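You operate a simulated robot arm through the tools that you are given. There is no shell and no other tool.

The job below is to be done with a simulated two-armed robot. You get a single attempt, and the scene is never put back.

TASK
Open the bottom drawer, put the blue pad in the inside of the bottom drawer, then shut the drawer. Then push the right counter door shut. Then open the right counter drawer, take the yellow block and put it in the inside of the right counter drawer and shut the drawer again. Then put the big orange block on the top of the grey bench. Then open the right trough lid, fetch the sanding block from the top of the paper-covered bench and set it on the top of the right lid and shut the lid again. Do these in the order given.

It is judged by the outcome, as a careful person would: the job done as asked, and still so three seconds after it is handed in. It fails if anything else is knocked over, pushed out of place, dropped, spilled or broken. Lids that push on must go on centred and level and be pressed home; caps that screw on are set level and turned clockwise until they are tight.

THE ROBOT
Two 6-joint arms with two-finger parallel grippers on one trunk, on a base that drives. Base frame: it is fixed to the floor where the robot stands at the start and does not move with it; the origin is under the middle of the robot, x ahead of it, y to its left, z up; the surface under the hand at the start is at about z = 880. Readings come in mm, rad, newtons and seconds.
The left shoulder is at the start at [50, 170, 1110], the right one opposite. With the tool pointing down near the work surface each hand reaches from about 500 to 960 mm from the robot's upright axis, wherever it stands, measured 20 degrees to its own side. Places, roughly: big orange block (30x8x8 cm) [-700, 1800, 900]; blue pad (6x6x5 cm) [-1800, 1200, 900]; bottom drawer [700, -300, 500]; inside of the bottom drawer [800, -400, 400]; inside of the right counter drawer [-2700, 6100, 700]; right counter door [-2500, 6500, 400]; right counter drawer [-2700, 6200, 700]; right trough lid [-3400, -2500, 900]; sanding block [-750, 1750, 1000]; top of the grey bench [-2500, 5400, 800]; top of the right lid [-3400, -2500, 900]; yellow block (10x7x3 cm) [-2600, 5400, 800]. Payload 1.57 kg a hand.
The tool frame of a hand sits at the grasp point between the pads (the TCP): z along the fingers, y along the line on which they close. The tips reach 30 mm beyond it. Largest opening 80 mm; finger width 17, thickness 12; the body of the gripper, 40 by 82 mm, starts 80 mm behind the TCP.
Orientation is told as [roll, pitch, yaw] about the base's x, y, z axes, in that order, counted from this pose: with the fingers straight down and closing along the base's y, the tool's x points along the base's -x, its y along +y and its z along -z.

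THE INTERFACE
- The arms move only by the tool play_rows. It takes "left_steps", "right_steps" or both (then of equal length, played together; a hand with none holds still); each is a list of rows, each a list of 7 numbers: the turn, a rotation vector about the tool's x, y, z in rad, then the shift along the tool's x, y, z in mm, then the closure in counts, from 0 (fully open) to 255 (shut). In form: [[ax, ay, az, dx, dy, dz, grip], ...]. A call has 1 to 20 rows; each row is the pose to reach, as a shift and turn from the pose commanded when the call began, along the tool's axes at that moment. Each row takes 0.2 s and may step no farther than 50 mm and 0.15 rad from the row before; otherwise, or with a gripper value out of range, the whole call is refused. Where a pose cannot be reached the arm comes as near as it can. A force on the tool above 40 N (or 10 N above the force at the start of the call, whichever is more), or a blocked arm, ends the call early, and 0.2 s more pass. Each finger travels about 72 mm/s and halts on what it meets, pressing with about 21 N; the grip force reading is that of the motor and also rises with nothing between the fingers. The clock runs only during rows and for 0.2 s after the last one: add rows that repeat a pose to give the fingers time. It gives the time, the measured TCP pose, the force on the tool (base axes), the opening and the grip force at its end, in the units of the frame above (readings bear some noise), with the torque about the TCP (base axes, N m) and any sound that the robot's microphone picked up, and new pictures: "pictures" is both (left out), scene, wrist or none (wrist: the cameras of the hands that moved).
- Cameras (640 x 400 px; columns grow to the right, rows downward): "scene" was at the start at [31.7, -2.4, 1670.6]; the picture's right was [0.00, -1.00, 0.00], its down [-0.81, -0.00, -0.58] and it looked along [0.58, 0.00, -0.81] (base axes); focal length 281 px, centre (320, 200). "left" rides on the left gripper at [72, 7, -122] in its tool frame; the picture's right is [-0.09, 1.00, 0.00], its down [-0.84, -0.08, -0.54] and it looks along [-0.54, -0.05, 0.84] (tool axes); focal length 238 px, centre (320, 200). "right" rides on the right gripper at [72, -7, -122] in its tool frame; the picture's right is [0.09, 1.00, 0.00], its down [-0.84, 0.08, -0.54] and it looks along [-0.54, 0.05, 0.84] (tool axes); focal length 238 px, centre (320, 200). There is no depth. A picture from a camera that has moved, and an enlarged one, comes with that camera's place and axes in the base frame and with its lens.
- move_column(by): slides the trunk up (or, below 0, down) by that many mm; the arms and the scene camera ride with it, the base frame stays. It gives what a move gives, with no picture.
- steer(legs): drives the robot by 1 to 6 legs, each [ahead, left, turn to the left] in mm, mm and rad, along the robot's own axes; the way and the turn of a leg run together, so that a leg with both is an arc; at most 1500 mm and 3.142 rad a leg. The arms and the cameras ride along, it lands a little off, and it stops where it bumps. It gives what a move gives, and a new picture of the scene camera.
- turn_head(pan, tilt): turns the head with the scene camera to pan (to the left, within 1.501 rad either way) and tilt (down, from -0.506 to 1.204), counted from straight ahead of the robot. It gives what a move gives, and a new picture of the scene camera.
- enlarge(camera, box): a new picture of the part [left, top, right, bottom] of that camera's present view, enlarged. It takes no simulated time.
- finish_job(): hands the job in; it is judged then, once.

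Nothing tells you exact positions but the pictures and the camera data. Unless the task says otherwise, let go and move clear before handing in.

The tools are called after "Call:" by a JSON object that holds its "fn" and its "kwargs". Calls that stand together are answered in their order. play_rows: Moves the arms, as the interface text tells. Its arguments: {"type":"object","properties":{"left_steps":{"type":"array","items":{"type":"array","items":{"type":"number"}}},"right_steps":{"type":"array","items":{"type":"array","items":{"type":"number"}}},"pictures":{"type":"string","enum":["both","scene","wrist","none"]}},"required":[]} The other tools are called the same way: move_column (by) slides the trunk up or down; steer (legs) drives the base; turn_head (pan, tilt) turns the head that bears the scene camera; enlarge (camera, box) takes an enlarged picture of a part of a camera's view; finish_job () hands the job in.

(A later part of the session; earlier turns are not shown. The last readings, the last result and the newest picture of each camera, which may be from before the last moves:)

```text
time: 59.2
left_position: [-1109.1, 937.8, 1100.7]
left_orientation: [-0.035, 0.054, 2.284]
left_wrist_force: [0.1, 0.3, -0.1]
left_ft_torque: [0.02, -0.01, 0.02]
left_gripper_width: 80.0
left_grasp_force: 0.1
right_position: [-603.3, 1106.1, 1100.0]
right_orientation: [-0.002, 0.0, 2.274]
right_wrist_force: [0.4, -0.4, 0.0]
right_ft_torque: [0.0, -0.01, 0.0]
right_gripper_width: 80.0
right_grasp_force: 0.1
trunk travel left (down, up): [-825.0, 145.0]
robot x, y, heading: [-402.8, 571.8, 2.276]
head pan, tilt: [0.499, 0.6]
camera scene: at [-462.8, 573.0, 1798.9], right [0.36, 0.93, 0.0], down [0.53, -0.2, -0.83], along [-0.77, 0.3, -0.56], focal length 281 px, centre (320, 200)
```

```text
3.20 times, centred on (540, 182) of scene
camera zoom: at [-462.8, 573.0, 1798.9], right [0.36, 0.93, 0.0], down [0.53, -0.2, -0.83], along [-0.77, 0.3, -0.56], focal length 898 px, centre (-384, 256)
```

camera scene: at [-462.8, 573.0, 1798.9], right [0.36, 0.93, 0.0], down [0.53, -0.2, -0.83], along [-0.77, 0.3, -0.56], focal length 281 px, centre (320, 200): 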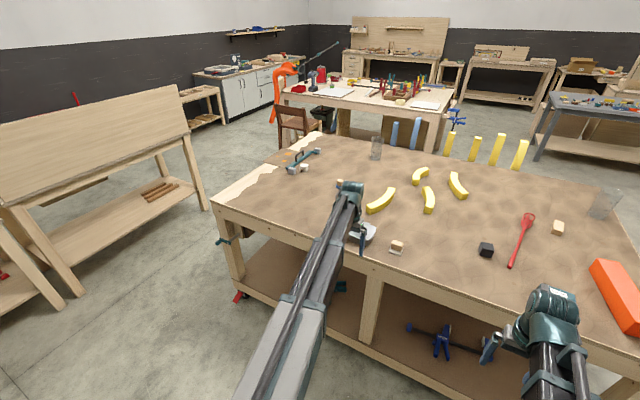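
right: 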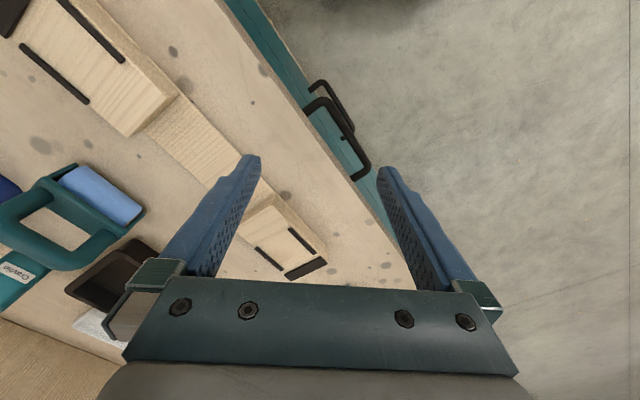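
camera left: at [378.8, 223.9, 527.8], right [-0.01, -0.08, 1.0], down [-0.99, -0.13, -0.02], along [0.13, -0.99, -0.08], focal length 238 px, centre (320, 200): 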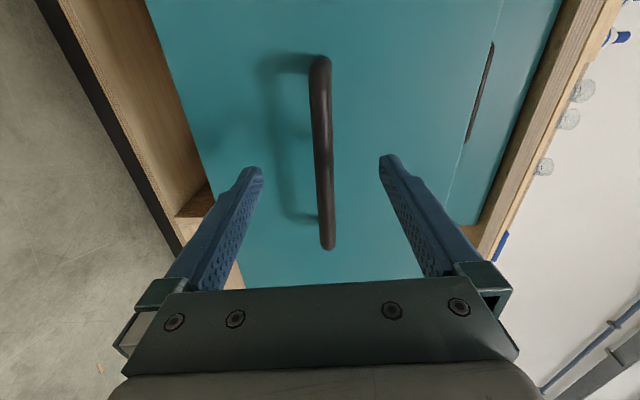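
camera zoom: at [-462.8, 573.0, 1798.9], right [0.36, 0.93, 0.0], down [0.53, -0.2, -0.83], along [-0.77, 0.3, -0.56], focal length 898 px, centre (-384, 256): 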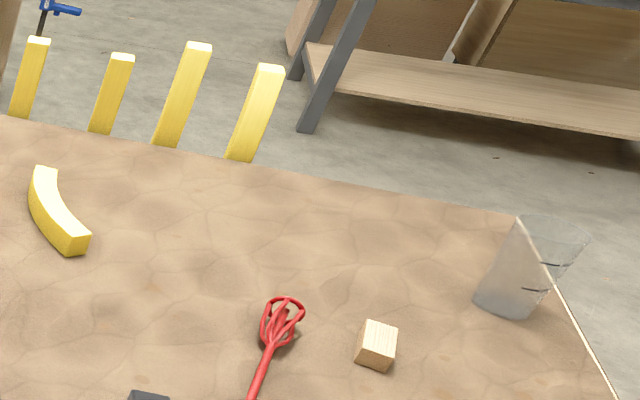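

The blue pad (wood knob on a blue base) is near (-1815, 1232) on the bench. I'll drive closer with the hands held high so the left hand ends just short of it.

Call:
{"fn": "steer", "kwargs": {"legs": [[0, 342, 0], [545, 0, 0]]}}

Call:
{"fn": "turn_head", "kwargs": {"pan": 0.4, "tilt": 0.9}}

Call:
{"fn": "enlarge", "kwargs": {"camera": "left", "box": [0, 0, 640, 400]}}

```text
time: 64.2
left_position: [-1724.8, 1142.3, 1099.1]
left_orientation: [-0.038, 0.056, 2.283]
left_wrist_force: [0.0, 0.7, 0.0]
left_ft_torque: [0.02, -0.01, 0.01]
left_gripper_width: 80.2
left_grasp_force: 0.1
right_position: [-1221.2, 1309.6, 1099.9]
right_orientation: [0.001, 0.002, 2.274]
right_wrist_force: [0.3, -0.4, -0.2]
right_ft_torque: [-0.01, -0.02, -0.01]
right_gripper_width: 80.0
right_grasp_force: 0.0
trunk travel left (down, up): [-825.0, 145.0]
robot x, y, heading: [-1020.9, 778.1, 2.273]
head pan, tilt: [0.499, 0.6]
camera scene: at [-1080.1, 776.7, 1798.9], right [0.36, 0.93, 0.0], down [0.53, -0.2, -0.82], along [-0.77, 0.3, -0.57], focal length 281 px, centre (320, 200)
```

scene: 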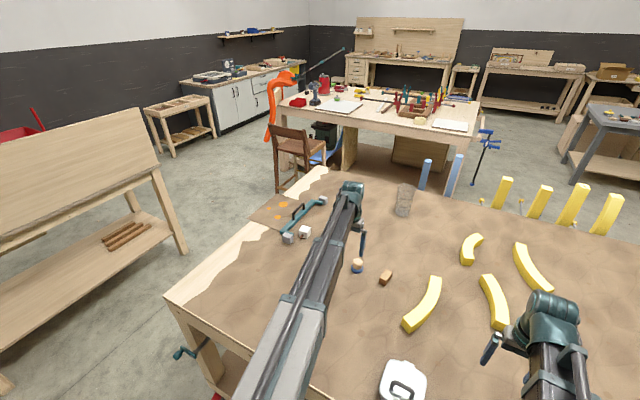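

```text
time: 65.0
left_position: [-1724.5, 1141.7, 1099.6]
left_orientation: [-0.037, 0.056, 2.283]
left_wrist_force: [-0.3, 0.2, -0.1]
left_ft_torque: [-0.03, 0.0, 0.01]
left_gripper_width: 80.1
left_grasp_force: 0.0
right_position: [-1219.3, 1310.2, 1099.9]
right_orientation: [0.0, 0.001, 2.273]
right_wrist_force: [0.3, 0.4, 0.3]
right_ft_torque: [0.02, 0.0, 0.02]
right_gripper_width: 79.9
right_grasp_force: 0.0
trunk travel left (down, up): [-825.0, 145.0]
robot x, y, heading: [-1019.5, 779.8, 2.271]
head pan, tilt: [0.4, 0.901]
camera scene: at [-1064.6, 778.3, 1774.2], right [0.45, 0.89, 0.0], down [0.7, -0.35, -0.62], along [-0.55, 0.28, -0.78], focal length 281 px, centre (320, 200)
```

scene: 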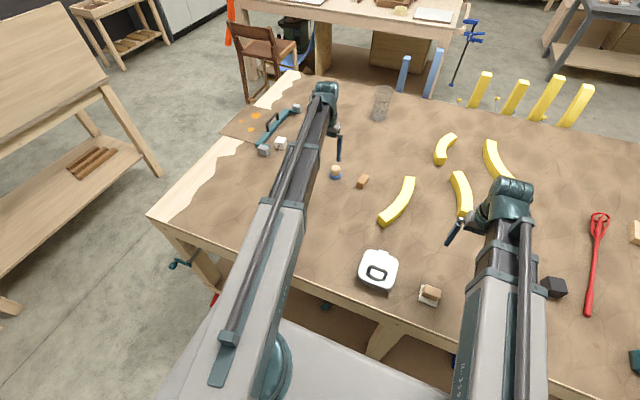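

```text
1.00 times, centred on (320, 200) of left (not enlarged: the box is as wide or as high as the picture)
camera zoom: at [-1691.3, 1086.5, 1225.3], right [-0.81, -0.58, -0.04], down [-0.52, 0.69, 0.5], along [-0.26, 0.42, -0.87], focal length 238 px, centre (320, 200)
```

zoom: 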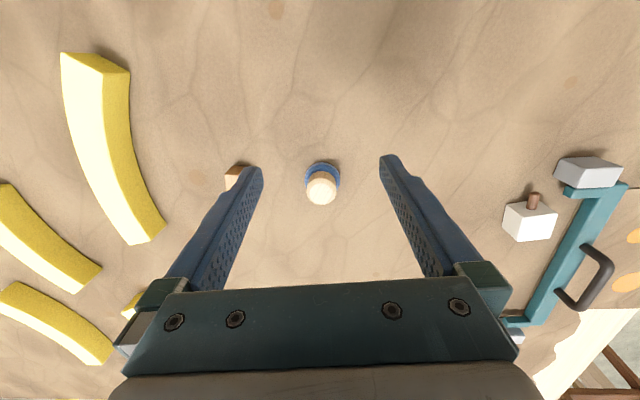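

The pad lies just ahead of the left hand, at about (-1775, 1219). I'll move over it, correct the small tilt, and then look down again.

Call:
{"fn": "play_rows", "kwargs": {"left_steps": [[-0.01, -0.02, 0, -30, -4, 0, 0], [-0.02, -0.04, 0, -60, -8, 0, 0], [-0.037, -0.056, 0, -91, -12, 0, 0], [-0.037, -0.056, 0, -91, -12, 0, 0]], "pictures": "wrist"}}

```text
time: 66.0
left_position: [-1775.2, 1217.4, 1100.3]
left_orientation: [0.003, 0.0, 2.285]
left_wrist_force: [0.1, 0.4, 0.1]
left_ft_torque: [0.04, -0.01, 0.01]
left_gripper_width: 79.9
left_grasp_force: 0.0
left hand out of reach, approached as far as the arm can: row 3, 4
right_position: [-1219.8, 1308.1, 1099.5]
right_orientation: [0.001, 0.0, 2.275]
right_wrist_force: [-0.4, 0.0, 0.2]
right_ft_torque: [0.04, -0.05, 0.0]
right_gripper_width: 79.8
right_grasp_force: 0.1
trunk travel left (down, up): [-825.0, 145.0]
robot x, y, heading: [-1021.1, 780.7, 2.273]
head pan, tilt: [0.4, 0.901]
camera left: at [-1733.3, 1160.3, 1221.5], right [-0.81, -0.58, 0.0], down [-0.49, 0.68, 0.54], along [-0.32, 0.44, -0.84], focal length 238 px, centre (320, 200)
```

left: 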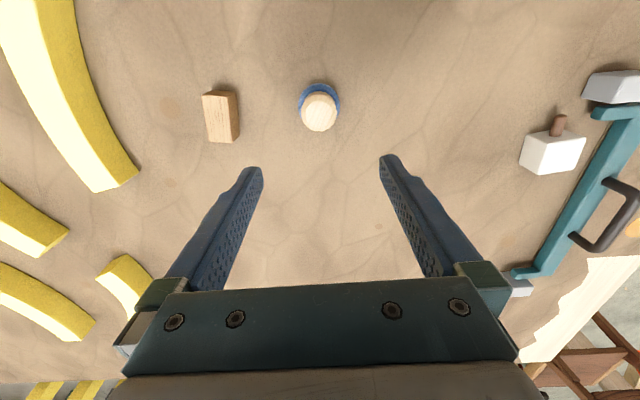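

The pad is centred at about (-1778, 1223), so I'll go 6 mm forward and lower the trunk partway, then check.

Call:
{"fn": "play_rows", "kwargs": {"left_steps": [[0, 0, 0, -6, -1, 0, 0], [0, 0, 0, -6, -1, 0, 0]], "pictures": "none"}}

Call:
{"fn": "move_column", "kwargs": {"by": -130}}

Call:
{"fn": "enlarge", "kwargs": {"camera": "left", "box": [160, 50, 480, 250]}}

```text
time: 66.6
left_position: [-1778.4, 1223.2, 1099.2]
left_orientation: [0.001, 0.001, 2.284]
left_wrist_force: [-0.3, 0.5, 0.0]
left_ft_torque: [0.02, 0.01, -0.02]
left_gripper_width: 80.3
left_grasp_force: 0.0
right_position: [-1220.8, 1308.8, 1099.5]
right_orientation: [0.0, 0.0, 2.272]
right_wrist_force: [-0.7, 0.3, -0.5]
right_ft_torque: [0.02, 0.05, -0.01]
right_gripper_width: 80.1
right_grasp_force: 0.0
trunk travel left (down, up): [-825.0, 145.0]
robot x, y, heading: [-1025.2, 779.8, 2.273]
head pan, tilt: [0.4, 0.901]
```

```text
time: 68.2
left_position: [-1777.7, 1224.4, 968.9]
left_orientation: [-0.001, 0.001, 2.285]
left_wrist_force: [-1.4, -0.7, -0.1]
left_ft_torque: [0.01, 0.02, 0.0]
left_gripper_width: 80.0
left_grasp_force: 0.0
right_position: [-1221.0, 1308.5, 968.8]
right_orientation: [0.001, 0.0, 2.274]
right_wrist_force: [0.4, -0.2, 0.2]
right_ft_torque: [0.01, -0.01, 0.01]
right_gripper_width: 79.8
right_grasp_force: 0.0
trunk travel left (down, up): [-695.0, 275.0]
robot x, y, heading: [-1020.9, 777.1, 2.274]
head pan, tilt: [0.4, 0.901]
```

```text
2.00 times, centred on (320, 150) of left
camera zoom: at [-1736.6, 1165.8, 1091.4], right [-0.81, -0.58, 0.0], down [-0.49, 0.68, 0.54], along [-0.32, 0.44, -0.84], focal length 477 px, centre (320, 300)
```

zoom: 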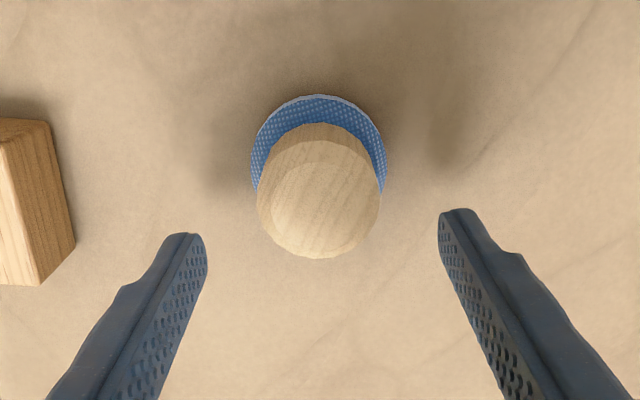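

The pad is centred between the open fingers. Before lowering further I'll tip the right hand up to horizontal, so it can't touch anything on the bench.

Call:
{"fn": "play_rows", "kwargs": {"right_steps": [[0, -0.143, 0, -29.5, 0, -2.1, 0], [0, -0.286, 0, -58.4, 0, -8.4, 0], [0, -0.428, 0, -85.9, 0, -18.7, 0], [0, -0.571, 0, -111.9, 0, -32.8, 0], [0, -0.714, 0, -135.6, 0, -50.5, 0], [0, -0.857, 0, -156.5, 0, -71.4, 0], [0, -1.0, 0, -174.2, 0, -95.2, 0], [0, -1.142, 0, -188.3, 0, -120.9, 0], [0, -1.285, 0, -198.6, 0, -148.6, 0], [0, -1.428, 0, -204.9, 0, -177.5, 0], [0, -1.5, 0, -206, 0, -192, 0]], "pictures": "scene"}}

```text
time: 70.6
left_position: [-1777.4, 1224.4, 969.4]
left_orientation: [0.0, 0.001, 2.285]
left_wrist_force: [0.3, -0.1, -0.2]
left_ft_torque: [0.01, 0.0, 0.01]
left_gripper_width: 80.0
left_grasp_force: 0.1
right_position: [-1353.3, 1464.9, 1175.0]
right_orientation: [0.0, -1.499, 2.273]
right_wrist_force: [-0.3, 0.1, 0.5]
right_ft_torque: [-0.03, 0.0, -0.01]
right_gripper_width: 80.1
right_grasp_force: 0.1
right hand out of reach, approached as far as the arm can: row 6, 7, 8, 9, 10, 11
trunk travel left (down, up): [-695.0, 275.0]
robot x, y, heading: [-1020.6, 779.6, 2.268]
head pan, tilt: [0.4, 0.901]
camera scene: at [-1064.4, 778.2, 1644.1], right [0.45, 0.89, 0.0], down [0.7, -0.35, -0.62], along [-0.55, 0.28, -0.78], focal length 281 px, centre (320, 200)
```

scene: 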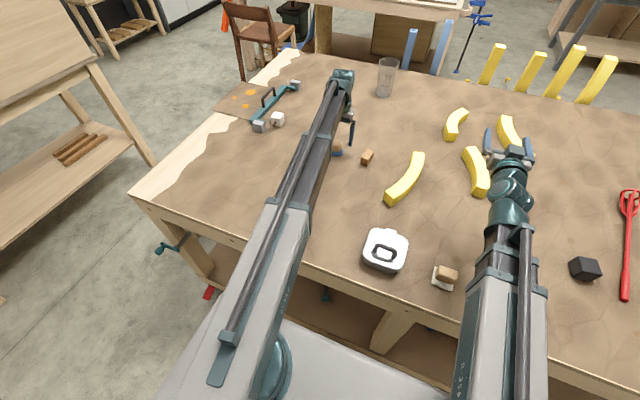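

The right hand is up out of the way. I'll lower the left hand around the pad.

Call:
{"fn": "move_column", "kwargs": {"by": -51}}

Call:
{"fn": "enlarge", "kwargs": {"camera": "left", "box": [160, 50, 480, 250]}}

```text
time: 71.3
left_position: [-1777.1, 1223.2, 931.5]
left_orientation: [0.0, -0.004, 2.285]
left_wrist_force: [4.2, -2.0, 28.3]
left_ft_torque: [-0.15, -0.39, 0.18]
left_gripper_width: 79.0
left_grasp_force: 0.1
right_position: [-1352.8, 1465.2, 1134.8]
right_orientation: [0.015, -1.499, 2.26]
right_wrist_force: [-0.3, -0.3, 0.0]
right_ft_torque: [-0.02, 0.0, 0.0]
right_gripper_width: 80.0
right_grasp_force: 0.1
trunk travel left (down, up): [-654.0, 316.0]
robot x, y, heading: [-1021.9, 775.6, 2.269]
head pan, tilt: [0.4, 0.901]
stopped: the force on the tool passed its limit at 118 N (the readings are from after the stop); the commanded pose is now the measured one
```

```text
2.00 times, centred on (320, 150) of left
camera zoom: at [-1735.3, 1165.1, 1052.8], right [-0.81, -0.58, 0.0], down [-0.49, 0.68, 0.54], along [-0.32, 0.44, -0.84], focal length 477 px, centre (320, 300)
```

zoom: 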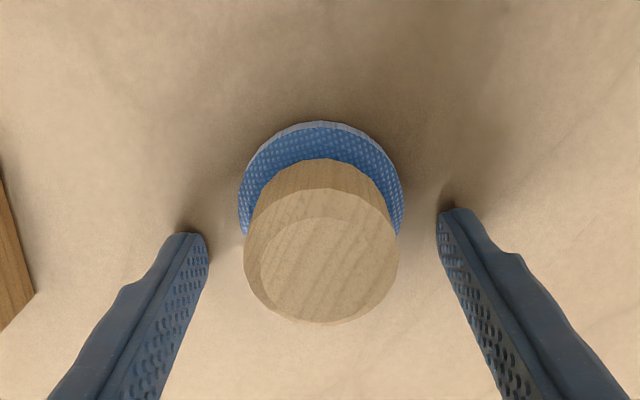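

The fingertips touched the bench: its top is at about z 900. I'll raise 5 mm and close on the pad.

Call:
{"fn": "move_column", "kwargs": {"by": 5}}

Call:
{"fn": "play_rows", "kwargs": {"left_steps": [[0, 0, 0, 0, 0, 0, 40], [0, 0, 0, 0, 0, 0, 80], [0, 0, 0, 0, 0, 0, 120], [0, 0, 0, 0, 0, 0, 160], [0, 0, 0, 0, 0, 0, 200], [0, 0, 0, 0, 0, 0, 200]], "pictures": "wrist"}}

```text
time: 71.8
left_position: [-1779.9, 1224.2, 933.7]
left_orientation: [-0.001, -0.004, 2.286]
left_wrist_force: [0.6, -0.2, -0.4]
left_ft_torque: [-0.02, 0.04, 0.03]
left_gripper_width: 80.1
left_grasp_force: 0.1
right_position: [-1354.4, 1465.4, 1137.4]
right_orientation: [-0.003, -1.498, 2.274]
right_wrist_force: [-1.4, 1.0, 0.4]
right_ft_torque: [-0.03, -0.03, 0.02]
right_gripper_width: 79.7
right_grasp_force: 0.1
trunk travel left (down, up): [-659.0, 311.0]
robot x, y, heading: [-1027.0, 777.6, 2.271]
head pan, tilt: [0.4, 0.901]
```

```text
time: 73.2
left_position: [-1779.4, 1224.1, 933.9]
left_orientation: [0.0, -0.003, 2.284]
left_wrist_force: [0.5, 0.6, 0.6]
left_ft_torque: [-0.01, -0.02, -0.01]
left_gripper_width: 46.0
left_grasp_force: 20.6
right_position: [-1354.6, 1467.2, 1137.8]
right_orientation: [-0.001, -1.498, 2.276]
right_wrist_force: [0.0, 0.1, -0.6]
right_ft_torque: [-0.03, 0.0, 0.0]
right_gripper_width: 79.6
right_grasp_force: 0.1
trunk travel left (down, up): [-659.0, 311.0]
robot x, y, heading: [-1022.1, 778.0, 2.268]
head pan, tilt: [0.4, 0.901]
camera left: at [-1738.2, 1166.4, 1055.4], right [-0.81, -0.58, 0.0], down [-0.49, 0.68, 0.55], along [-0.32, 0.44, -0.84], focal length 238 px, centre (320, 200)
```

left: 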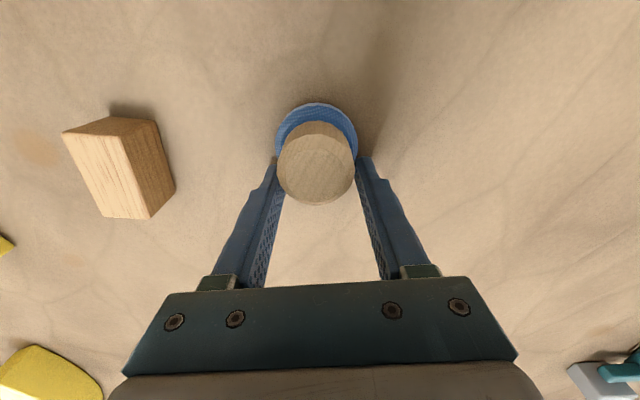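

The knob is gripped at 46 mm width. I'll lift and check that it holds.

Call:
{"fn": "move_column", "kwargs": {"by": 150}}

Call:
{"fn": "enlarge", "kwargs": {"camera": "left", "box": [0, 0, 640, 400]}}

```text
time: 75.0
left_position: [-1780.5, 1224.6, 1083.7]
left_orientation: [0.001, -0.005, 2.284]
left_wrist_force: [-0.4, -0.4, 0.4]
left_ft_torque: [-0.02, -0.03, 0.02]
left_gripper_width: 17.2
left_grasp_force: 0.0
right_position: [-1354.1, 1466.7, 1287.3]
right_orientation: [-0.002, -1.498, 2.276]
right_wrist_force: [-0.2, 0.3, 0.2]
right_ft_torque: [0.01, -0.01, -0.03]
right_gripper_width: 79.9
right_grasp_force: 0.0
trunk travel left (down, up): [-809.0, 161.0]
robot x, y, heading: [-1020.8, 777.7, 2.272]
head pan, tilt: [0.4, 0.901]
```

```text
1.00 times, centred on (320, 200) of left (not enlarged: the box is as wide or as high as the picture)
camera zoom: at [-1738.3, 1166.5, 1205.2], right [-0.81, -0.58, 0.0], down [-0.49, 0.68, 0.55], along [-0.32, 0.44, -0.84], focal length 238 px, centre (320, 200)
```

zoom: 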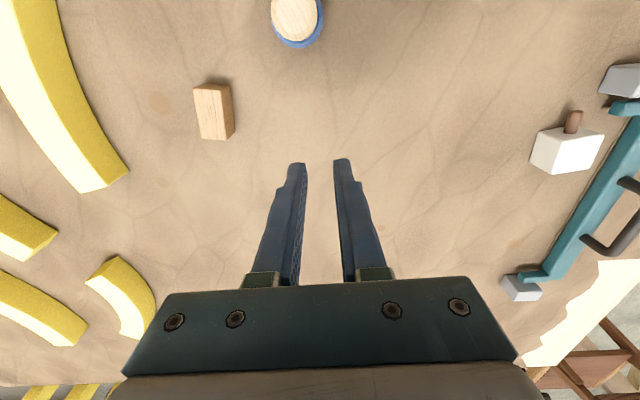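

The pad slipped out toward me; it's still standing upright at about (-1708, 1163), because my grip was off its centre. I'll open and re-centre over it.

Call:
{"fn": "play_rows", "kwargs": {"left_steps": [[0, 0, 0, 30, -5, 0, 0], [0, 0, 0, 60, -10, 0, 0], [0, 0, 0, 93, -14.6, 0, 0], [0, 0, 0, 93, -14.6, 0, 0]], "pictures": "none"}}

Call:
{"fn": "enlarge", "kwargs": {"camera": "left", "box": [160, 20, 480, 220]}}

```text
time: 76.0
left_position: [-1706.0, 1163.9, 1083.4]
left_orientation: [0.002, -0.003, 2.284]
left_wrist_force: [-0.4, -0.5, 0.0]
left_ft_torque: [0.0, 0.02, -0.01]
left_gripper_width: 80.2
left_grasp_force: 0.0
right_position: [-1355.4, 1466.4, 1287.6]
right_orientation: [-0.003, -1.495, 2.277]
right_wrist_force: [-0.6, -0.1, -0.9]
right_ft_torque: [0.03, 0.02, -0.01]
right_gripper_width: 80.1
right_grasp_force: 0.1
trunk travel left (down, up): [-809.0, 161.0]
robot x, y, heading: [-1018.8, 778.2, 2.271]
head pan, tilt: [0.4, 0.901]
```

```text
2.00 times, centred on (320, 120) of left
camera zoom: at [-1665.9, 1106.5, 1205.1], right [-0.81, -0.58, 0.0], down [-0.49, 0.68, 0.54], along [-0.32, 0.44, -0.84], focal length 477 px, centre (320, 360)
```

zoom: 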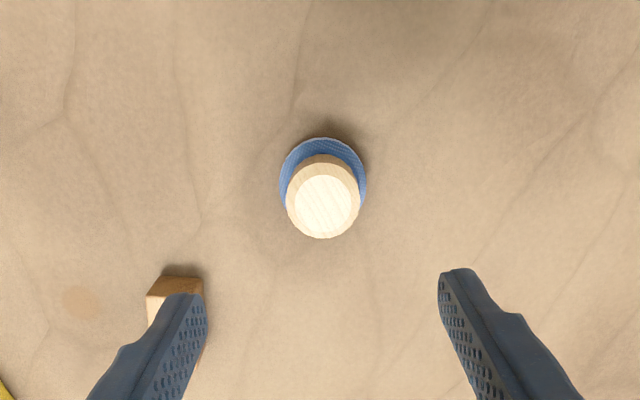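

The pad is nearly centred. I'll nudge back 6 mm and lower partway, then measure again.

Call:
{"fn": "play_rows", "kwargs": {"left_steps": [[0, 0, 0, 6, 2, 0, 0], [0, 0, 0, 6, 2, 0, 0]], "pictures": "none"}}

Call:
{"fn": "move_column", "kwargs": {"by": -115}}

Call:
{"fn": "enlarge", "kwargs": {"camera": "left", "box": [160, 50, 480, 250]}}

```text
time: 76.6
left_position: [-1705.4, 1158.6, 1084.5]
left_orientation: [-0.001, -0.004, 2.285]
left_wrist_force: [0.4, -0.2, 0.0]
left_ft_torque: [0.02, -0.01, -0.03]
left_gripper_width: 79.8
left_grasp_force: 0.0
right_position: [-1356.0, 1466.9, 1288.3]
right_orientation: [-0.001, -1.498, 2.275]
right_wrist_force: [0.0, 0.0, -0.4]
right_ft_torque: [0.0, -0.01, -0.03]
right_gripper_width: 80.0
right_grasp_force: 0.1
trunk travel left (down, up): [-809.0, 161.0]
robot x, y, heading: [-1023.2, 774.1, 2.275]
head pan, tilt: [0.4, 0.901]
```

```text
time: 78.0
left_position: [-1704.9, 1159.0, 969.1]
left_orientation: [0.0, -0.005, 2.286]
left_wrist_force: [-0.1, 0.5, 0.0]
left_ft_torque: [-0.05, 0.01, -0.01]
left_gripper_width: 79.9
left_grasp_force: 0.1
right_position: [-1352.5, 1467.6, 1172.8]
right_orientation: [-0.004, -1.497, 2.273]
right_wrist_force: [-0.3, 0.5, -0.2]
right_ft_torque: [0.01, 0.01, 0.02]
right_gripper_width: 79.8
right_grasp_force: 0.1
trunk travel left (down, up): [-694.0, 276.0]
robot x, y, heading: [-1020.9, 779.8, 2.271]
head pan, tilt: [0.4, 0.901]
```

```text
2.00 times, centred on (320, 150) of left
camera zoom: at [-1663.6, 1100.2, 1090.5], right [-0.81, -0.58, 0.0], down [-0.49, 0.68, 0.55], along [-0.32, 0.44, -0.84], focal length 477 px, centre (320, 300)
```

zoom: 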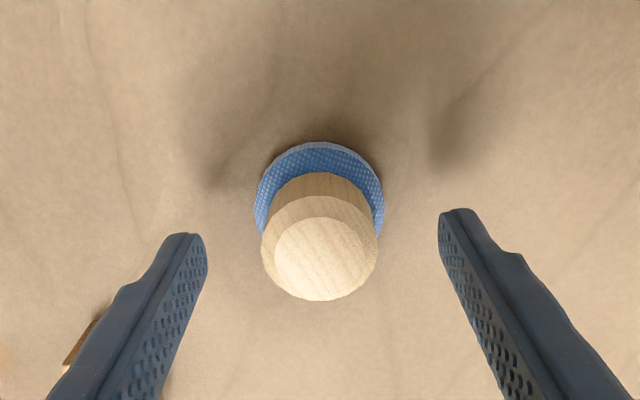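

The pad is now exactly on the tool axis. I'll lower to just above the bench and grip.

Call:
{"fn": "move_column", "kwargs": {"by": -34}}

Call:
{"fn": "play_rows", "kwargs": {"left_steps": [[0, 0, 0, 0, 0, 0, 40], [0, 0, 0, 0, 0, 0, 80], [0, 0, 0, 0, 0, 0, 120], [0, 0, 0, 0, 0, 0, 160], [0, 0, 0, 0, 0, 0, 200], [0, 0, 0, 0, 0, 0, 200]], "pictures": "wrist"}}

```text
time: 78.8
left_position: [-1704.8, 1158.3, 935.9]
left_orientation: [-0.001, -0.003, 2.284]
left_wrist_force: [0.5, 0.2, 0.4]
left_ft_torque: [0.02, 0.0, 0.01]
left_gripper_width: 80.0
left_grasp_force: 0.1
right_position: [-1354.9, 1467.5, 1140.3]
right_orientation: [-0.002, -1.496, 2.272]
right_wrist_force: [0.3, 0.1, -0.4]
right_ft_torque: [-0.03, -0.02, 0.02]
right_gripper_width: 80.0
right_grasp_force: 0.1
trunk travel left (down, up): [-660.0, 310.0]
robot x, y, heading: [-1020.9, 780.4, 2.272]
head pan, tilt: [0.4, 0.901]
```

```text
time: 80.2
left_position: [-1704.5, 1158.0, 933.3]
left_orientation: [0.0, -0.004, 2.286]
left_wrist_force: [0.5, 0.1, -0.2]
left_ft_torque: [0.0, -0.02, 0.02]
left_gripper_width: 50.4
left_grasp_force: 20.7
right_position: [-1354.6, 1466.9, 1139.1]
right_orientation: [0.0, -1.499, 2.275]
right_wrist_force: [0.0, 0.9, 0.2]
right_ft_torque: [0.02, -0.03, 0.01]
right_gripper_width: 80.0
right_grasp_force: 0.1
trunk travel left (down, up): [-660.0, 310.0]
robot x, y, heading: [-1024.7, 779.1, 2.273]
head pan, tilt: [0.4, 0.901]
camera left: at [-1663.6, 1100.3, 1056.4], right [-0.81, -0.58, 0.0], down [-0.49, 0.68, 0.55], along [-0.32, 0.44, -0.84], focal length 238 px, centre (320, 200)
```

left: 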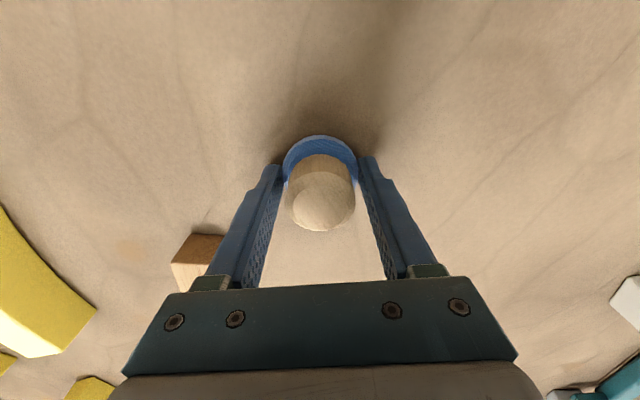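

This time it gripped the blue base symmetrically at 50 mm. I'll lift slightly and check.

Call:
{"fn": "move_column", "kwargs": {"by": 25}}

Call:
{"fn": "enlarge", "kwargs": {"camera": "left", "box": [160, 50, 480, 250]}}

```text
time: 80.9
left_position: [-1705.4, 1158.4, 959.7]
left_orientation: [0.0, -0.004, 2.284]
left_wrist_force: [-0.7, -0.1, -0.1]
left_ft_torque: [0.0, 0.02, -0.01]
left_gripper_width: 50.6
left_grasp_force: 20.9
right_position: [-1355.0, 1466.9, 1164.3]
right_orientation: [-0.001, -1.497, 2.277]
right_wrist_force: [0.4, 0.5, -0.2]
right_ft_torque: [0.01, -0.02, -0.01]
right_gripper_width: 80.1
right_grasp_force: 0.1
trunk travel left (down, up): [-685.0, 285.0]
robot x, y, heading: [-1021.5, 779.1, 2.274]
head pan, tilt: [0.4, 0.901]
```

```text
2.00 times, centred on (320, 150) of left
camera zoom: at [-1663.8, 1100.4, 1081.3], right [-0.81, -0.58, 0.0], down [-0.49, 0.68, 0.55], along [-0.32, 0.44, -0.84], focal length 477 px, centre (320, 300)
```

zoom: 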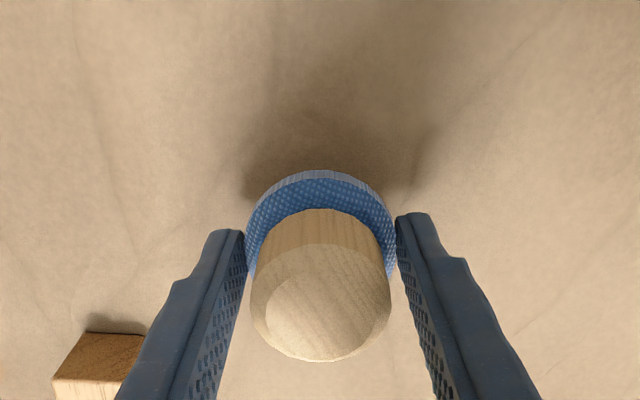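

The pad is held. I'll raise it, return the right hand to pointing down, and then drive back to the drawer.

Call:
{"fn": "move_column", "kwargs": {"by": 140}}

Call:
{"fn": "play_rows", "kwargs": {"right_steps": [[0, 0.143, 0, 29.3, 0, -4.2, 0], [0, 0.286, 0, 57.6, 0, -12.5, 0], [0, 0.429, 0, 84.5, 0, -24.7, 0], [0, 0.572, 0, 109.4, 0, -40.9, 0], [0, 0.715, 0, 131.8, 0, -60.2, 0], [0, 0.858, 0, 151.2, 0, -82.5, 0], [0, 1.0, 0, 167, 0, -107.3, 0], [0, 1.143, 0, 179.3, 0, -134.1, 0], [0, 1.286, 0, 187.6, 0, -162.5, 0], [0, 1.429, 0, 191.9, 0, -191.8, 0], [0, 1.5, 0, 192.4, 0, -206.5, 0]], "pictures": "scene"}}

```text
time: 82.6
left_position: [-1705.7, 1158.7, 1099.8]
left_orientation: [0.0, -0.003, 2.285]
left_wrist_force: [-0.1, -0.6, -1.0]
left_ft_torque: [0.02, 0.02, -0.03]
left_gripper_width: 50.9
left_grasp_force: 20.7
right_position: [-1354.0, 1466.3, 1303.4]
right_orientation: [-0.003, -1.497, 2.274]
right_wrist_force: [-0.3, -0.1, -0.1]
right_ft_torque: [-0.01, -0.01, 0.02]
right_gripper_width: 80.0
right_grasp_force: 0.1
trunk travel left (down, up): [-825.0, 145.0]
robot x, y, heading: [-1020.9, 778.8, 2.275]
head pan, tilt: [0.4, 0.901]
```

```text
time: 85.0
left_position: [-1705.2, 1158.4, 1100.2]
left_orientation: [0.0, -0.004, 2.285]
left_wrist_force: [0.1, 0.2, -0.6]
left_ft_torque: [-0.01, -0.01, -0.01]
left_gripper_width: 50.3
left_grasp_force: 20.9
right_position: [-1211.5, 1297.6, 1099.2]
right_orientation: [0.0, 0.005, 2.274]
right_wrist_force: [0.1, -0.8, 0.5]
right_ft_torque: [-0.01, -0.01, 0.0]
right_gripper_width: 79.9
right_grasp_force: 0.1
right hand out of reach, approached as far as the arm can: row 2, 3, 4, 5, 6, 7, 8, 9, 10, 11
trunk travel left (down, up): [-825.0, 145.0]
robot x, y, heading: [-1019.2, 776.8, 2.268]
head pan, tilt: [0.4, 0.901]
camera scene: at [-1064.8, 778.4, 1774.5], right [0.45, 0.89, 0.0], down [0.7, -0.35, -0.62], along [-0.55, 0.28, -0.78], focal length 281 px, centre (320, 200)
```

scene: 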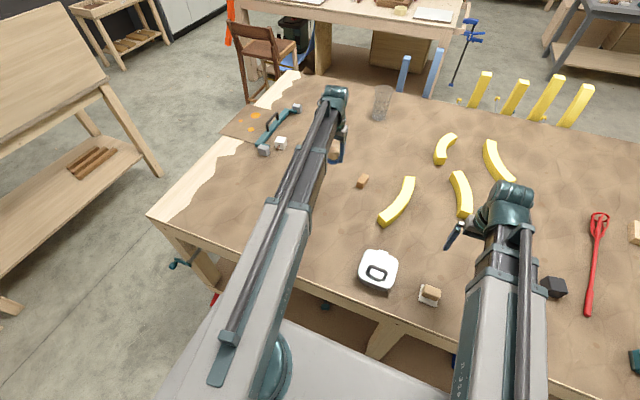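

I'll back off, shift sideways, and turn to face the drawer again.

Call:
{"fn": "steer", "kwargs": {"legs": [[-560, 0, 0], [0, -353, 0], [0, 0, 3.134]]}}

Call:
{"fn": "turn_head", "kwargs": {"pan": 0.2, "tilt": 0.8}}

```text
time: 97.4
left_position: [283.6, 185.2, 1100.7]
left_orientation: [0.0, -0.005, -0.873]
left_wrist_force: [-0.7, 0.3, -1.0]
left_ft_torque: [0.01, -0.01, 0.01]
left_gripper_width: 50.2
left_grasp_force: 20.9
right_position: [-211.5, 53.5, 1099.5]
right_orientation: [0.001, 0.002, -0.884]
right_wrist_force: [0.2, 0.3, 0.8]
right_ft_torque: [0.03, 0.0, 0.0]
right_gripper_width: 79.9
right_grasp_force: 0.2
trunk travel left (down, up): [-825.0, 145.0]
robot x, y, heading: [-393.5, 577.8, -0.883]
head pan, tilt: [0.4, 0.901]
camera scene: at [-352.7, 569.3, 1774.4], right [-0.47, -0.88, 0.0], down [-0.69, 0.37, -0.62], along [0.55, -0.29, -0.78], focal length 281 px, centre (320, 200)
```

scene: 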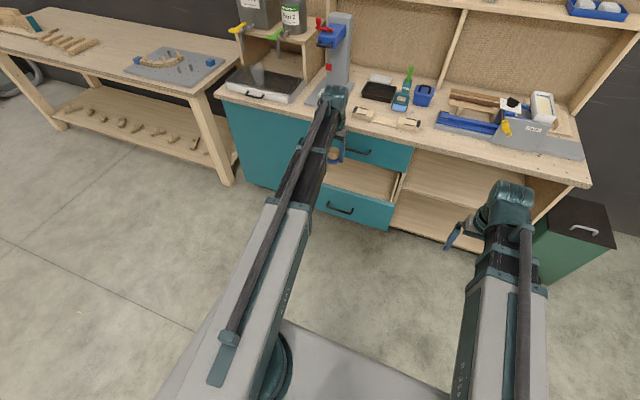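

```text
time: 98.1
left_position: [284.4, 184.3, 1099.4]
left_orientation: [0.001, -0.002, -0.873]
left_wrist_force: [0.8, 0.1, 0.0]
left_ft_torque: [0.01, -0.01, -0.02]
left_gripper_width: 50.4
left_grasp_force: 21.1
right_position: [-212.3, 53.2, 1100.3]
right_orientation: [-0.002, 0.005, -0.882]
right_wrist_force: [-0.2, -0.3, -0.7]
right_ft_torque: [0.02, 0.03, -0.01]
right_gripper_width: 80.1
right_grasp_force: 0.0
trunk travel left (down, up): [-825.0, 145.0]
robot x, y, heading: [-394.0, 573.6, -0.887]
head pan, tilt: [0.201, 0.799]
camera scene: at [-357.0, 553.5, 1782.3], right [-0.63, -0.78, 0.0], down [-0.56, 0.45, -0.7], along [0.54, -0.44, -0.72], focal length 281 px, centre (320, 200)
```

scene: 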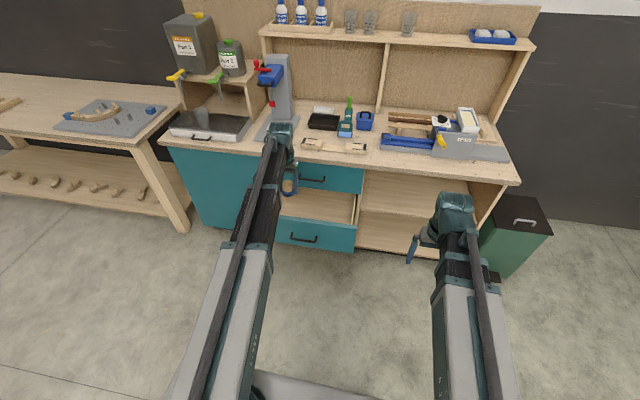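

I'm facing the open drawer again. I'll enlarge it to locate its interior.

Call:
{"fn": "enlarge", "kwargs": {"camera": "scene", "box": [240, 130, 400, 260]}}

```text
3.08 times, centred on (320, 195) of scene
camera zoom: at [-357.0, 553.5, 1782.3], right [-0.63, -0.78, 0.0], down [-0.56, 0.45, -0.7], along [0.54, -0.44, -0.72], focal length 864 px, centre (320, 215)
```

zoom: 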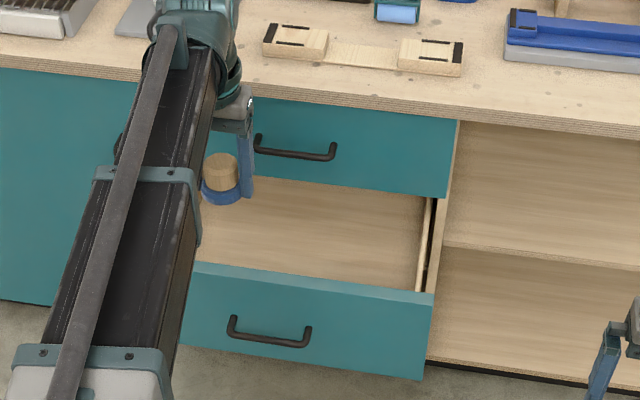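

The drawer interior is wide and clear. I'll move forward 340 mm so the pad hangs above the drawer's middle.

Call:
{"fn": "steer", "kwargs": {"legs": [[340, 17, 0.008]]}}

Call:
{"fn": "move_column", "kwargs": {"by": -330}}

Call:
{"fn": "turn_head", "kwargs": {"pan": 0.25, "tilt": 0.95}}

Call:
{"fn": "enlarge", "kwargs": {"camera": "left", "box": [0, 0, 640, 400]}}

```text
time: 100.3
left_position: [518.1, -61.2, 1100.4]
left_orientation: [-0.001, -0.003, -0.867]
left_wrist_force: [0.0, -0.2, 0.4]
left_ft_torque: [0.02, 0.05, -0.03]
left_gripper_width: 50.2
left_grasp_force: 21.4
right_position: [22.3, -197.3, 1098.9]
right_orientation: [-0.002, 0.003, -0.878]
right_wrist_force: [0.6, -0.7, -0.4]
right_ft_torque: [0.02, 0.0, 0.04]
right_gripper_width: 80.1
right_grasp_force: 0.1
trunk travel left (down, up): [-825.0, 145.0]
robot x, y, heading: [-167.2, 325.3, -0.878]
head pan, tilt: [0.201, 0.799]
camera scene: at [-126.6, 301.7, 1782.3], right [-0.63, -0.78, 0.0], down [-0.56, 0.45, -0.7], along [0.54, -0.44, -0.72], focal length 281 px, centre (320, 200)
```

scene: 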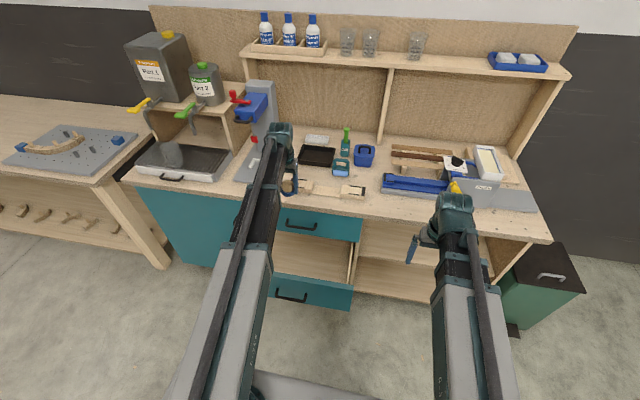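

```text
time: 103.6
left_position: [516.7, -61.4, 768.9]
left_orientation: [-0.001, -0.003, -0.864]
left_wrist_force: [0.2, -1.0, -0.2]
left_ft_torque: [0.01, -0.02, 0.01]
left_gripper_width: 50.1
left_grasp_force: 20.7
right_position: [21.6, -196.8, 770.5]
right_orientation: [0.0, 0.004, -0.876]
right_wrist_force: [-0.4, 0.1, -0.1]
right_ft_torque: [0.01, 0.04, 0.0]
right_gripper_width: 79.9
right_grasp_force: 0.0
trunk travel left (down, up): [-495.0, 475.0]
robot x, y, heading: [-162.7, 325.9, -0.877]
head pan, tilt: [0.201, 0.799]
```

```text
time: 104.3
left_position: [516.9, -60.8, 768.6]
left_orientation: [-0.002, -0.004, -0.867]
left_wrist_force: [0.7, -0.6, -0.1]
left_ft_torque: [-0.02, -0.01, 0.01]
left_gripper_width: 50.3
left_grasp_force: 21.0
right_position: [22.5, -197.9, 770.0]
right_orientation: [0.0, 0.005, -0.875]
right_wrist_force: [0.0, -0.1, -0.8]
right_ft_torque: [0.0, -0.02, 0.02]
right_gripper_width: 80.2
right_grasp_force: 0.0
trunk travel left (down, up): [-495.0, 475.0]
robot x, y, heading: [-161.1, 324.2, -0.875]
head pan, tilt: [0.25, 0.949]
camera scene: at [-131.6, 310.4, 1440.9], right [-0.59, -0.81, 0.0], down [-0.66, 0.48, -0.58], along [0.47, -0.34, -0.81], focal length 281 px, centre (320, 200)
```

scene: 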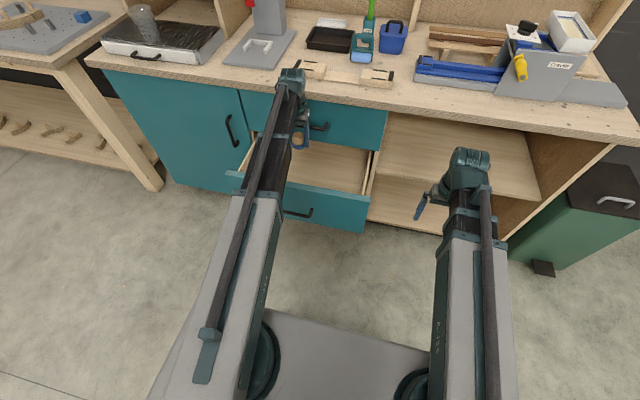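

```text
1.00 times, centred on (320, 200) of left (not enlarged: the box is as wide or as high as the picture)
camera zoom: at [474.0, -1.0, 891.4], right [0.82, 0.58, 0.0], down [0.48, -0.69, 0.55], along [0.31, -0.45, -0.84], focal length 238 px, centre (320, 200)
```

zoom: 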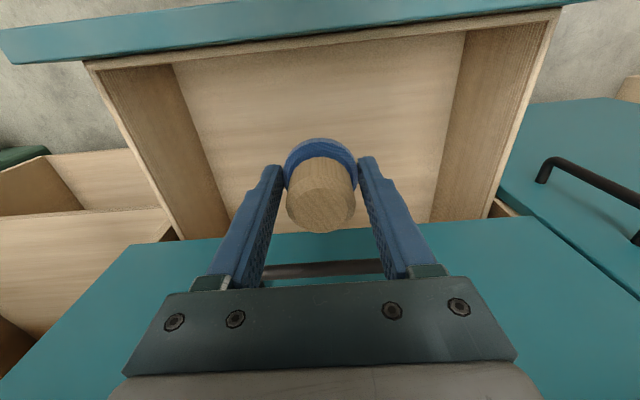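

The pad is above the drawer interior. Before going lower I want to check the clearance between the arm and the drawer front's top edge.

Call:
{"fn": "enlarge", "kwargs": {"camera": "scene", "box": [220, 60, 400, 240]}}

Call:
{"fn": "enlarge", "kwargs": {"camera": "right", "box": [0, 0, 640, 400]}}

```text
2.22 times, centred on (310, 150) of scene
camera zoom: at [-131.6, 310.4, 1440.9], right [-0.59, -0.81, 0.0], down [-0.66, 0.48, -0.58], along [0.47, -0.34, -0.81], focal length 624 px, centre (342, 311)
```

zoom: 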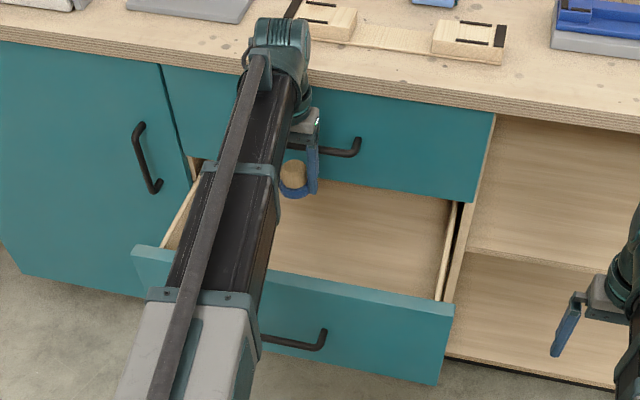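

```text
1.00 times, centred on (320, 200) of right (not enlarged: the box is as wide or as high as the picture)
camera zoom: at [-29.8, -144.9, 891.8], right [0.71, 0.71, 0.0], down [0.6, -0.59, 0.54], along [0.38, -0.38, -0.84], focal length 238 px, centre (320, 200)
```

zoom: 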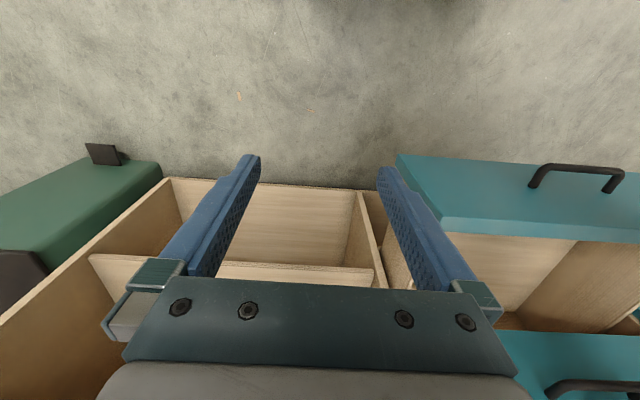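

The drawer front's top is at about z 618, which could be close to the arm's underside. I'll turn the right hand to look sideways at the left arm and measure its height.

Call:
{"fn": "play_rows", "kwargs": {"right_steps": [[-0.143, 0, 0, 0, 29.5, -2.1, 0], [-0.286, 0, 0, 0, 58.4, -8.4, 0], [-0.428, 0, 0, 0, 85.9, -18.7, 0], [-0.571, 0, 0, 0, 111.9, -32.8, 0], [-0.714, 0, 0, 0, 135.6, -50.5, 0], [-0.857, 0, 0, 0, 156.5, -71.4, 0], [-1.0, 0, 0, 0, 174.2, -95.2, 0], [-1.142, 0, 0, 0, 188.3, -120.9, 0], [-1.285, 0, 0, 0, 198.6, -148.6, 0], [-1.428, 0, 0, 0, 204.9, -177.5, 0], [-1.5, 0, 0, 0, 206, -192, 0]], "pictures": "both"}}

```text
time: 106.7
left_position: [516.3, -60.9, 770.8]
left_orientation: [0.001, -0.003, -0.866]
left_wrist_force: [0.2, 0.2, -0.2]
left_ft_torque: [-0.05, 0.03, 0.02]
left_gripper_width: 50.1
left_grasp_force: 20.6
right_position: [180.1, -63.9, 974.5]
right_orientation: [1.499, 0.002, -0.877]
right_wrist_force: [-0.5, -0.7, 1.1]
right_ft_torque: [-0.01, 0.01, -0.01]
right_gripper_width: 80.0
right_grasp_force: 0.0
right hand out of reach, approached as far as the arm can: row 6, 7, 8, 9, 10, 11
trunk travel left (down, up): [-495.0, 475.0]
robot x, y, heading: [-163.9, 324.3, -0.875]
head pan, tilt: [0.25, 0.949]
camera scene: at [-131.6, 310.4, 1440.8], right [-0.59, -0.81, 0.0], down [-0.66, 0.48, -0.58], along [0.47, -0.34, -0.81], focal length 281 px, centre (320, 200)
camera right: at [39.5, -86.3, 976.3], right [0.0, 0.11, 0.99], down [0.12, -0.99, 0.11], along [0.99, 0.12, -0.01], focal length 238 px, centre (320, 200)
```

scene: 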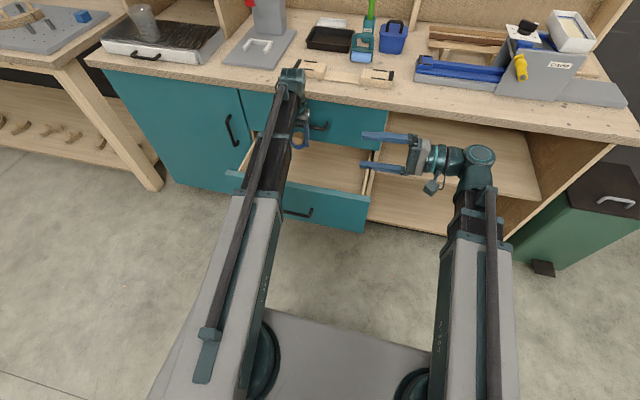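
right: 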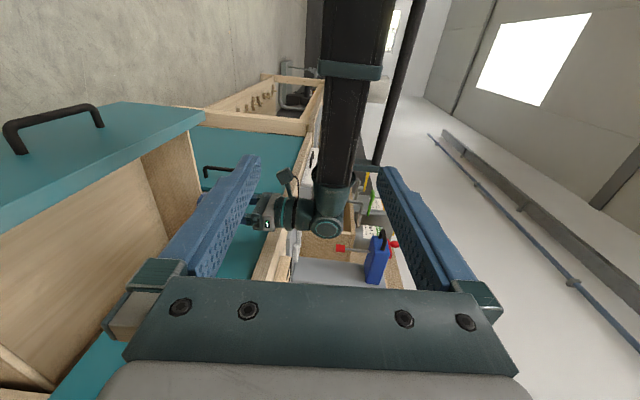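

The arm is level with its underside about 215 mm above the TCP, so there's clearance over the drawer front. I'll lower the pad into the drawer.

Call:
{"fn": "move_column", "kwargs": {"by": -280}}

Call:
{"fn": "enlarge", "kwargs": {"camera": "right", "box": [0, 0, 640, 400]}}

Call:
{"fn": "enlarge", "kwargs": {"camera": "left", "box": [0, 0, 640, 400]}}

```text
time: 109.0
left_position: [514.9, -59.6, 516.0]
left_orientation: [0.001, 0.012, -0.864]
left_wrist_force: [-1.0, 1.0, 27.7]
left_ft_torque: [1.66, 1.49, 0.06]
left_gripper_width: 50.2
left_grasp_force: 20.5
right_position: [178.9, -64.2, 718.6]
right_orientation: [1.496, 0.001, -0.874]
right_wrist_force: [-1.2, 0.9, 0.6]
right_ft_torque: [-0.02, -0.03, 0.04]
right_gripper_width: 80.0
right_grasp_force: 0.0
trunk travel left (down, up): [-239.0, 731.0]
robot x, y, heading: [-166.2, 326.9, -0.877]
head pan, tilt: [0.25, 0.949]
stopped: the force on the tool passed its limit at 74 N (the readings are from after the stop); the commanded pose is now the measured one
```

```text
1.00 times, centred on (320, 200) of right (not enlarged: the box is as wide or as high as the picture)
camera zoom: at [38.7, -86.0, 720.5], right [0.0, 0.12, 0.99], down [0.12, -0.99, 0.12], along [0.99, 0.12, -0.01], focal length 238 px, centre (320, 200)
```

zoom: 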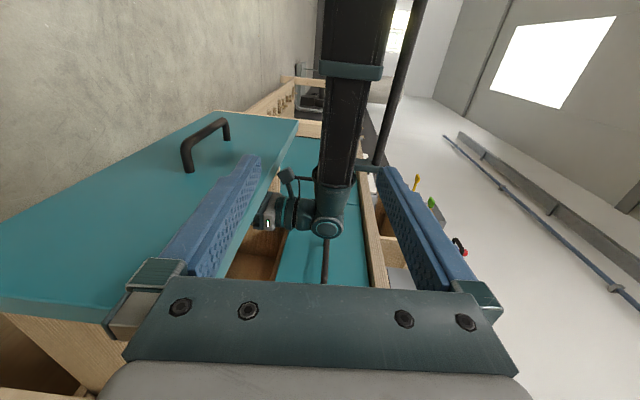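

```text
1.00 times, centred on (320, 200) of left (not enlarged: the box is as wide or as high as the picture)
camera zoom: at [472.9, 0.3, 637.6], right [0.82, 0.58, 0.0], down [0.49, -0.69, 0.53], along [0.31, -0.44, -0.85], focal length 238 px, centre (320, 200)
```

zoom: 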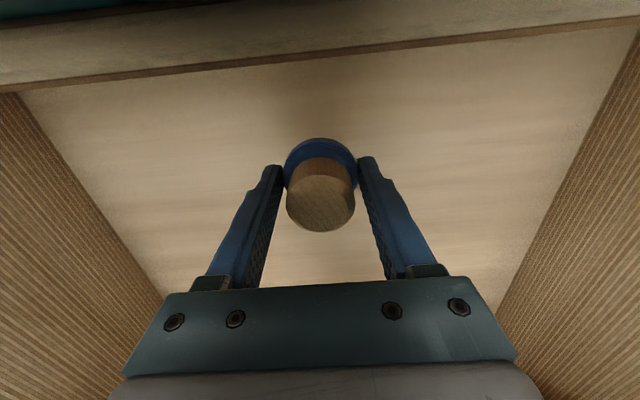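

The hand's camera mount touched the drawer front's top edge (the torque puts the contact about 80 mm behind the tool). I'll rise 20 mm, move the hand 32 mm forward, and go down again.

Call:
{"fn": "move_column", "kwargs": {"by": 25}}

Call:
{"fn": "play_rows", "kwargs": {"left_steps": [[0, -0.01, 0, -16, 0, 0, 200], [0, -0.012, 0, -32, 0, 0, 200], [0, -0.012, 0, -32, 0, 0, 200]], "pictures": "wrist"}}

Call:
{"fn": "enlarge", "kwargs": {"camera": "right", "box": [200, 100, 440, 250]}}

```text
time: 109.7
left_position: [515.3, -59.3, 538.0]
left_orientation: [0.0, 0.009, -0.866]
left_wrist_force: [-0.3, -0.5, -1.0]
left_ft_torque: [0.04, 0.0, 0.02]
left_gripper_width: 50.1
left_grasp_force: 21.1
right_position: [180.5, -64.6, 741.9]
right_orientation: [1.498, 0.003, -0.875]
right_wrist_force: [1.2, -0.5, -1.3]
right_ft_torque: [0.01, -0.01, 0.01]
right_gripper_width: 79.9
right_grasp_force: 0.1
trunk travel left (down, up): [-264.0, 706.0]
robot x, y, heading: [-159.6, 326.9, -0.876]
head pan, tilt: [0.25, 0.949]
```

```text
time: 110.5
left_position: [536.8, -84.6, 539.0]
left_orientation: [0.0, -0.003, -0.865]
left_wrist_force: [-0.6, -0.6, 0.1]
left_ft_torque: [-0.01, 0.01, 0.03]
left_gripper_width: 50.2
left_grasp_force: 20.9
right_position: [179.7, -64.0, 742.0]
right_orientation: [1.497, 0.004, -0.875]
right_wrist_force: [-0.8, 0.3, 0.4]
right_ft_torque: [-0.03, 0.01, -0.04]
right_gripper_width: 80.0
right_grasp_force: 0.1
trunk travel left (down, up): [-264.0, 706.0]
robot x, y, heading: [-162.9, 325.6, -0.875]
head pan, tilt: [0.25, 0.949]
camera left: at [494.1, -23.9, 659.9], right [0.82, 0.58, 0.0], down [0.48, -0.69, 0.55], along [0.31, -0.45, -0.84], focal length 238 px, centre (320, 200)
```

left: 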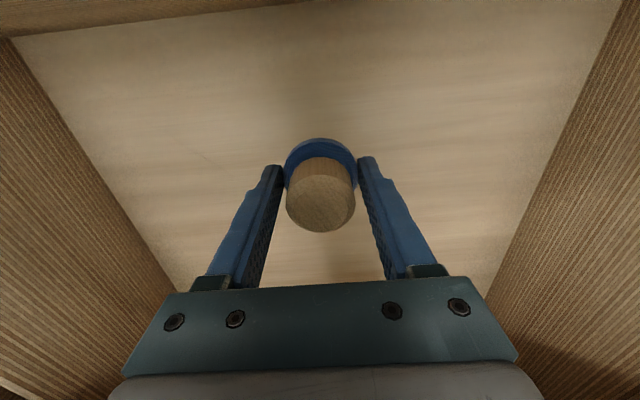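

```text
2.67 times, centred on (320, 175) of right
camera zoom: at [39.8, -86.6, 744.6], right [0.0, 0.12, 0.99], down [0.13, -0.99, 0.11], along [0.99, 0.12, -0.01], focal length 636 px, centre (320, 267)
```

zoom: 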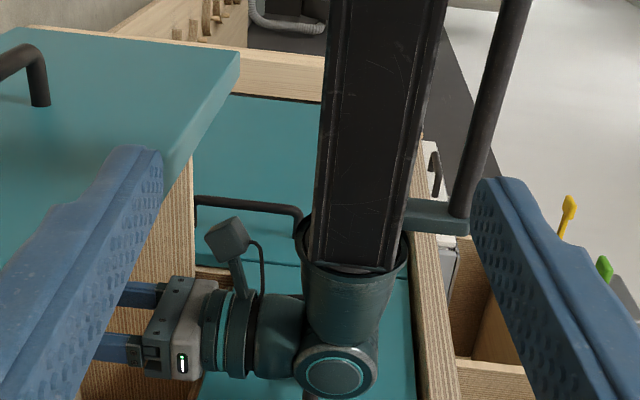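

The side view shows the camera mount now clears the drawer front and the wrist clears the upper handle. I'll continue down in steps.

Call:
{"fn": "move_column", "kwargs": {"by": -50}}

Call:
{"fn": "enlarge", "kwargs": {"camera": "left", "box": [0, 0, 640, 400]}}

```text
time: 111.4
left_position: [536.4, -83.5, 489.8]
left_orientation: [0.0, -0.004, -0.867]
left_wrist_force: [0.0, 0.1, -0.1]
left_ft_torque: [0.01, 0.01, 0.01]
left_gripper_width: 50.1
left_grasp_force: 20.7
right_position: [180.7, -64.5, 691.8]
right_orientation: [1.498, 0.003, -0.875]
right_wrist_force: [0.9, 0.1, 0.0]
right_ft_torque: [0.01, -0.01, 0.02]
right_gripper_width: 80.1
right_grasp_force: 0.1
trunk travel left (down, up): [-214.0, 756.0]
robot x, y, heading: [-161.8, 325.1, -0.876]
head pan, tilt: [0.25, 0.949]
```

```text
1.00 times, centred on (320, 200) of left (not enlarged: the box is as wide or as high as the picture)
camera zoom: at [494.1, -23.8, 609.9], right [0.82, 0.58, 0.0], down [0.48, -0.69, 0.54], along [0.31, -0.45, -0.84], focal length 238 px, centre (320, 200)
```

zoom: 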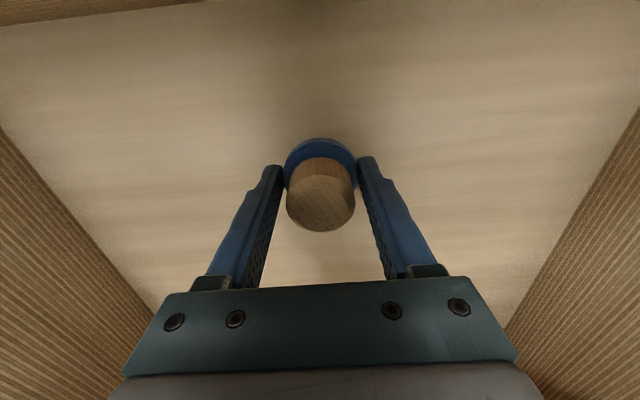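

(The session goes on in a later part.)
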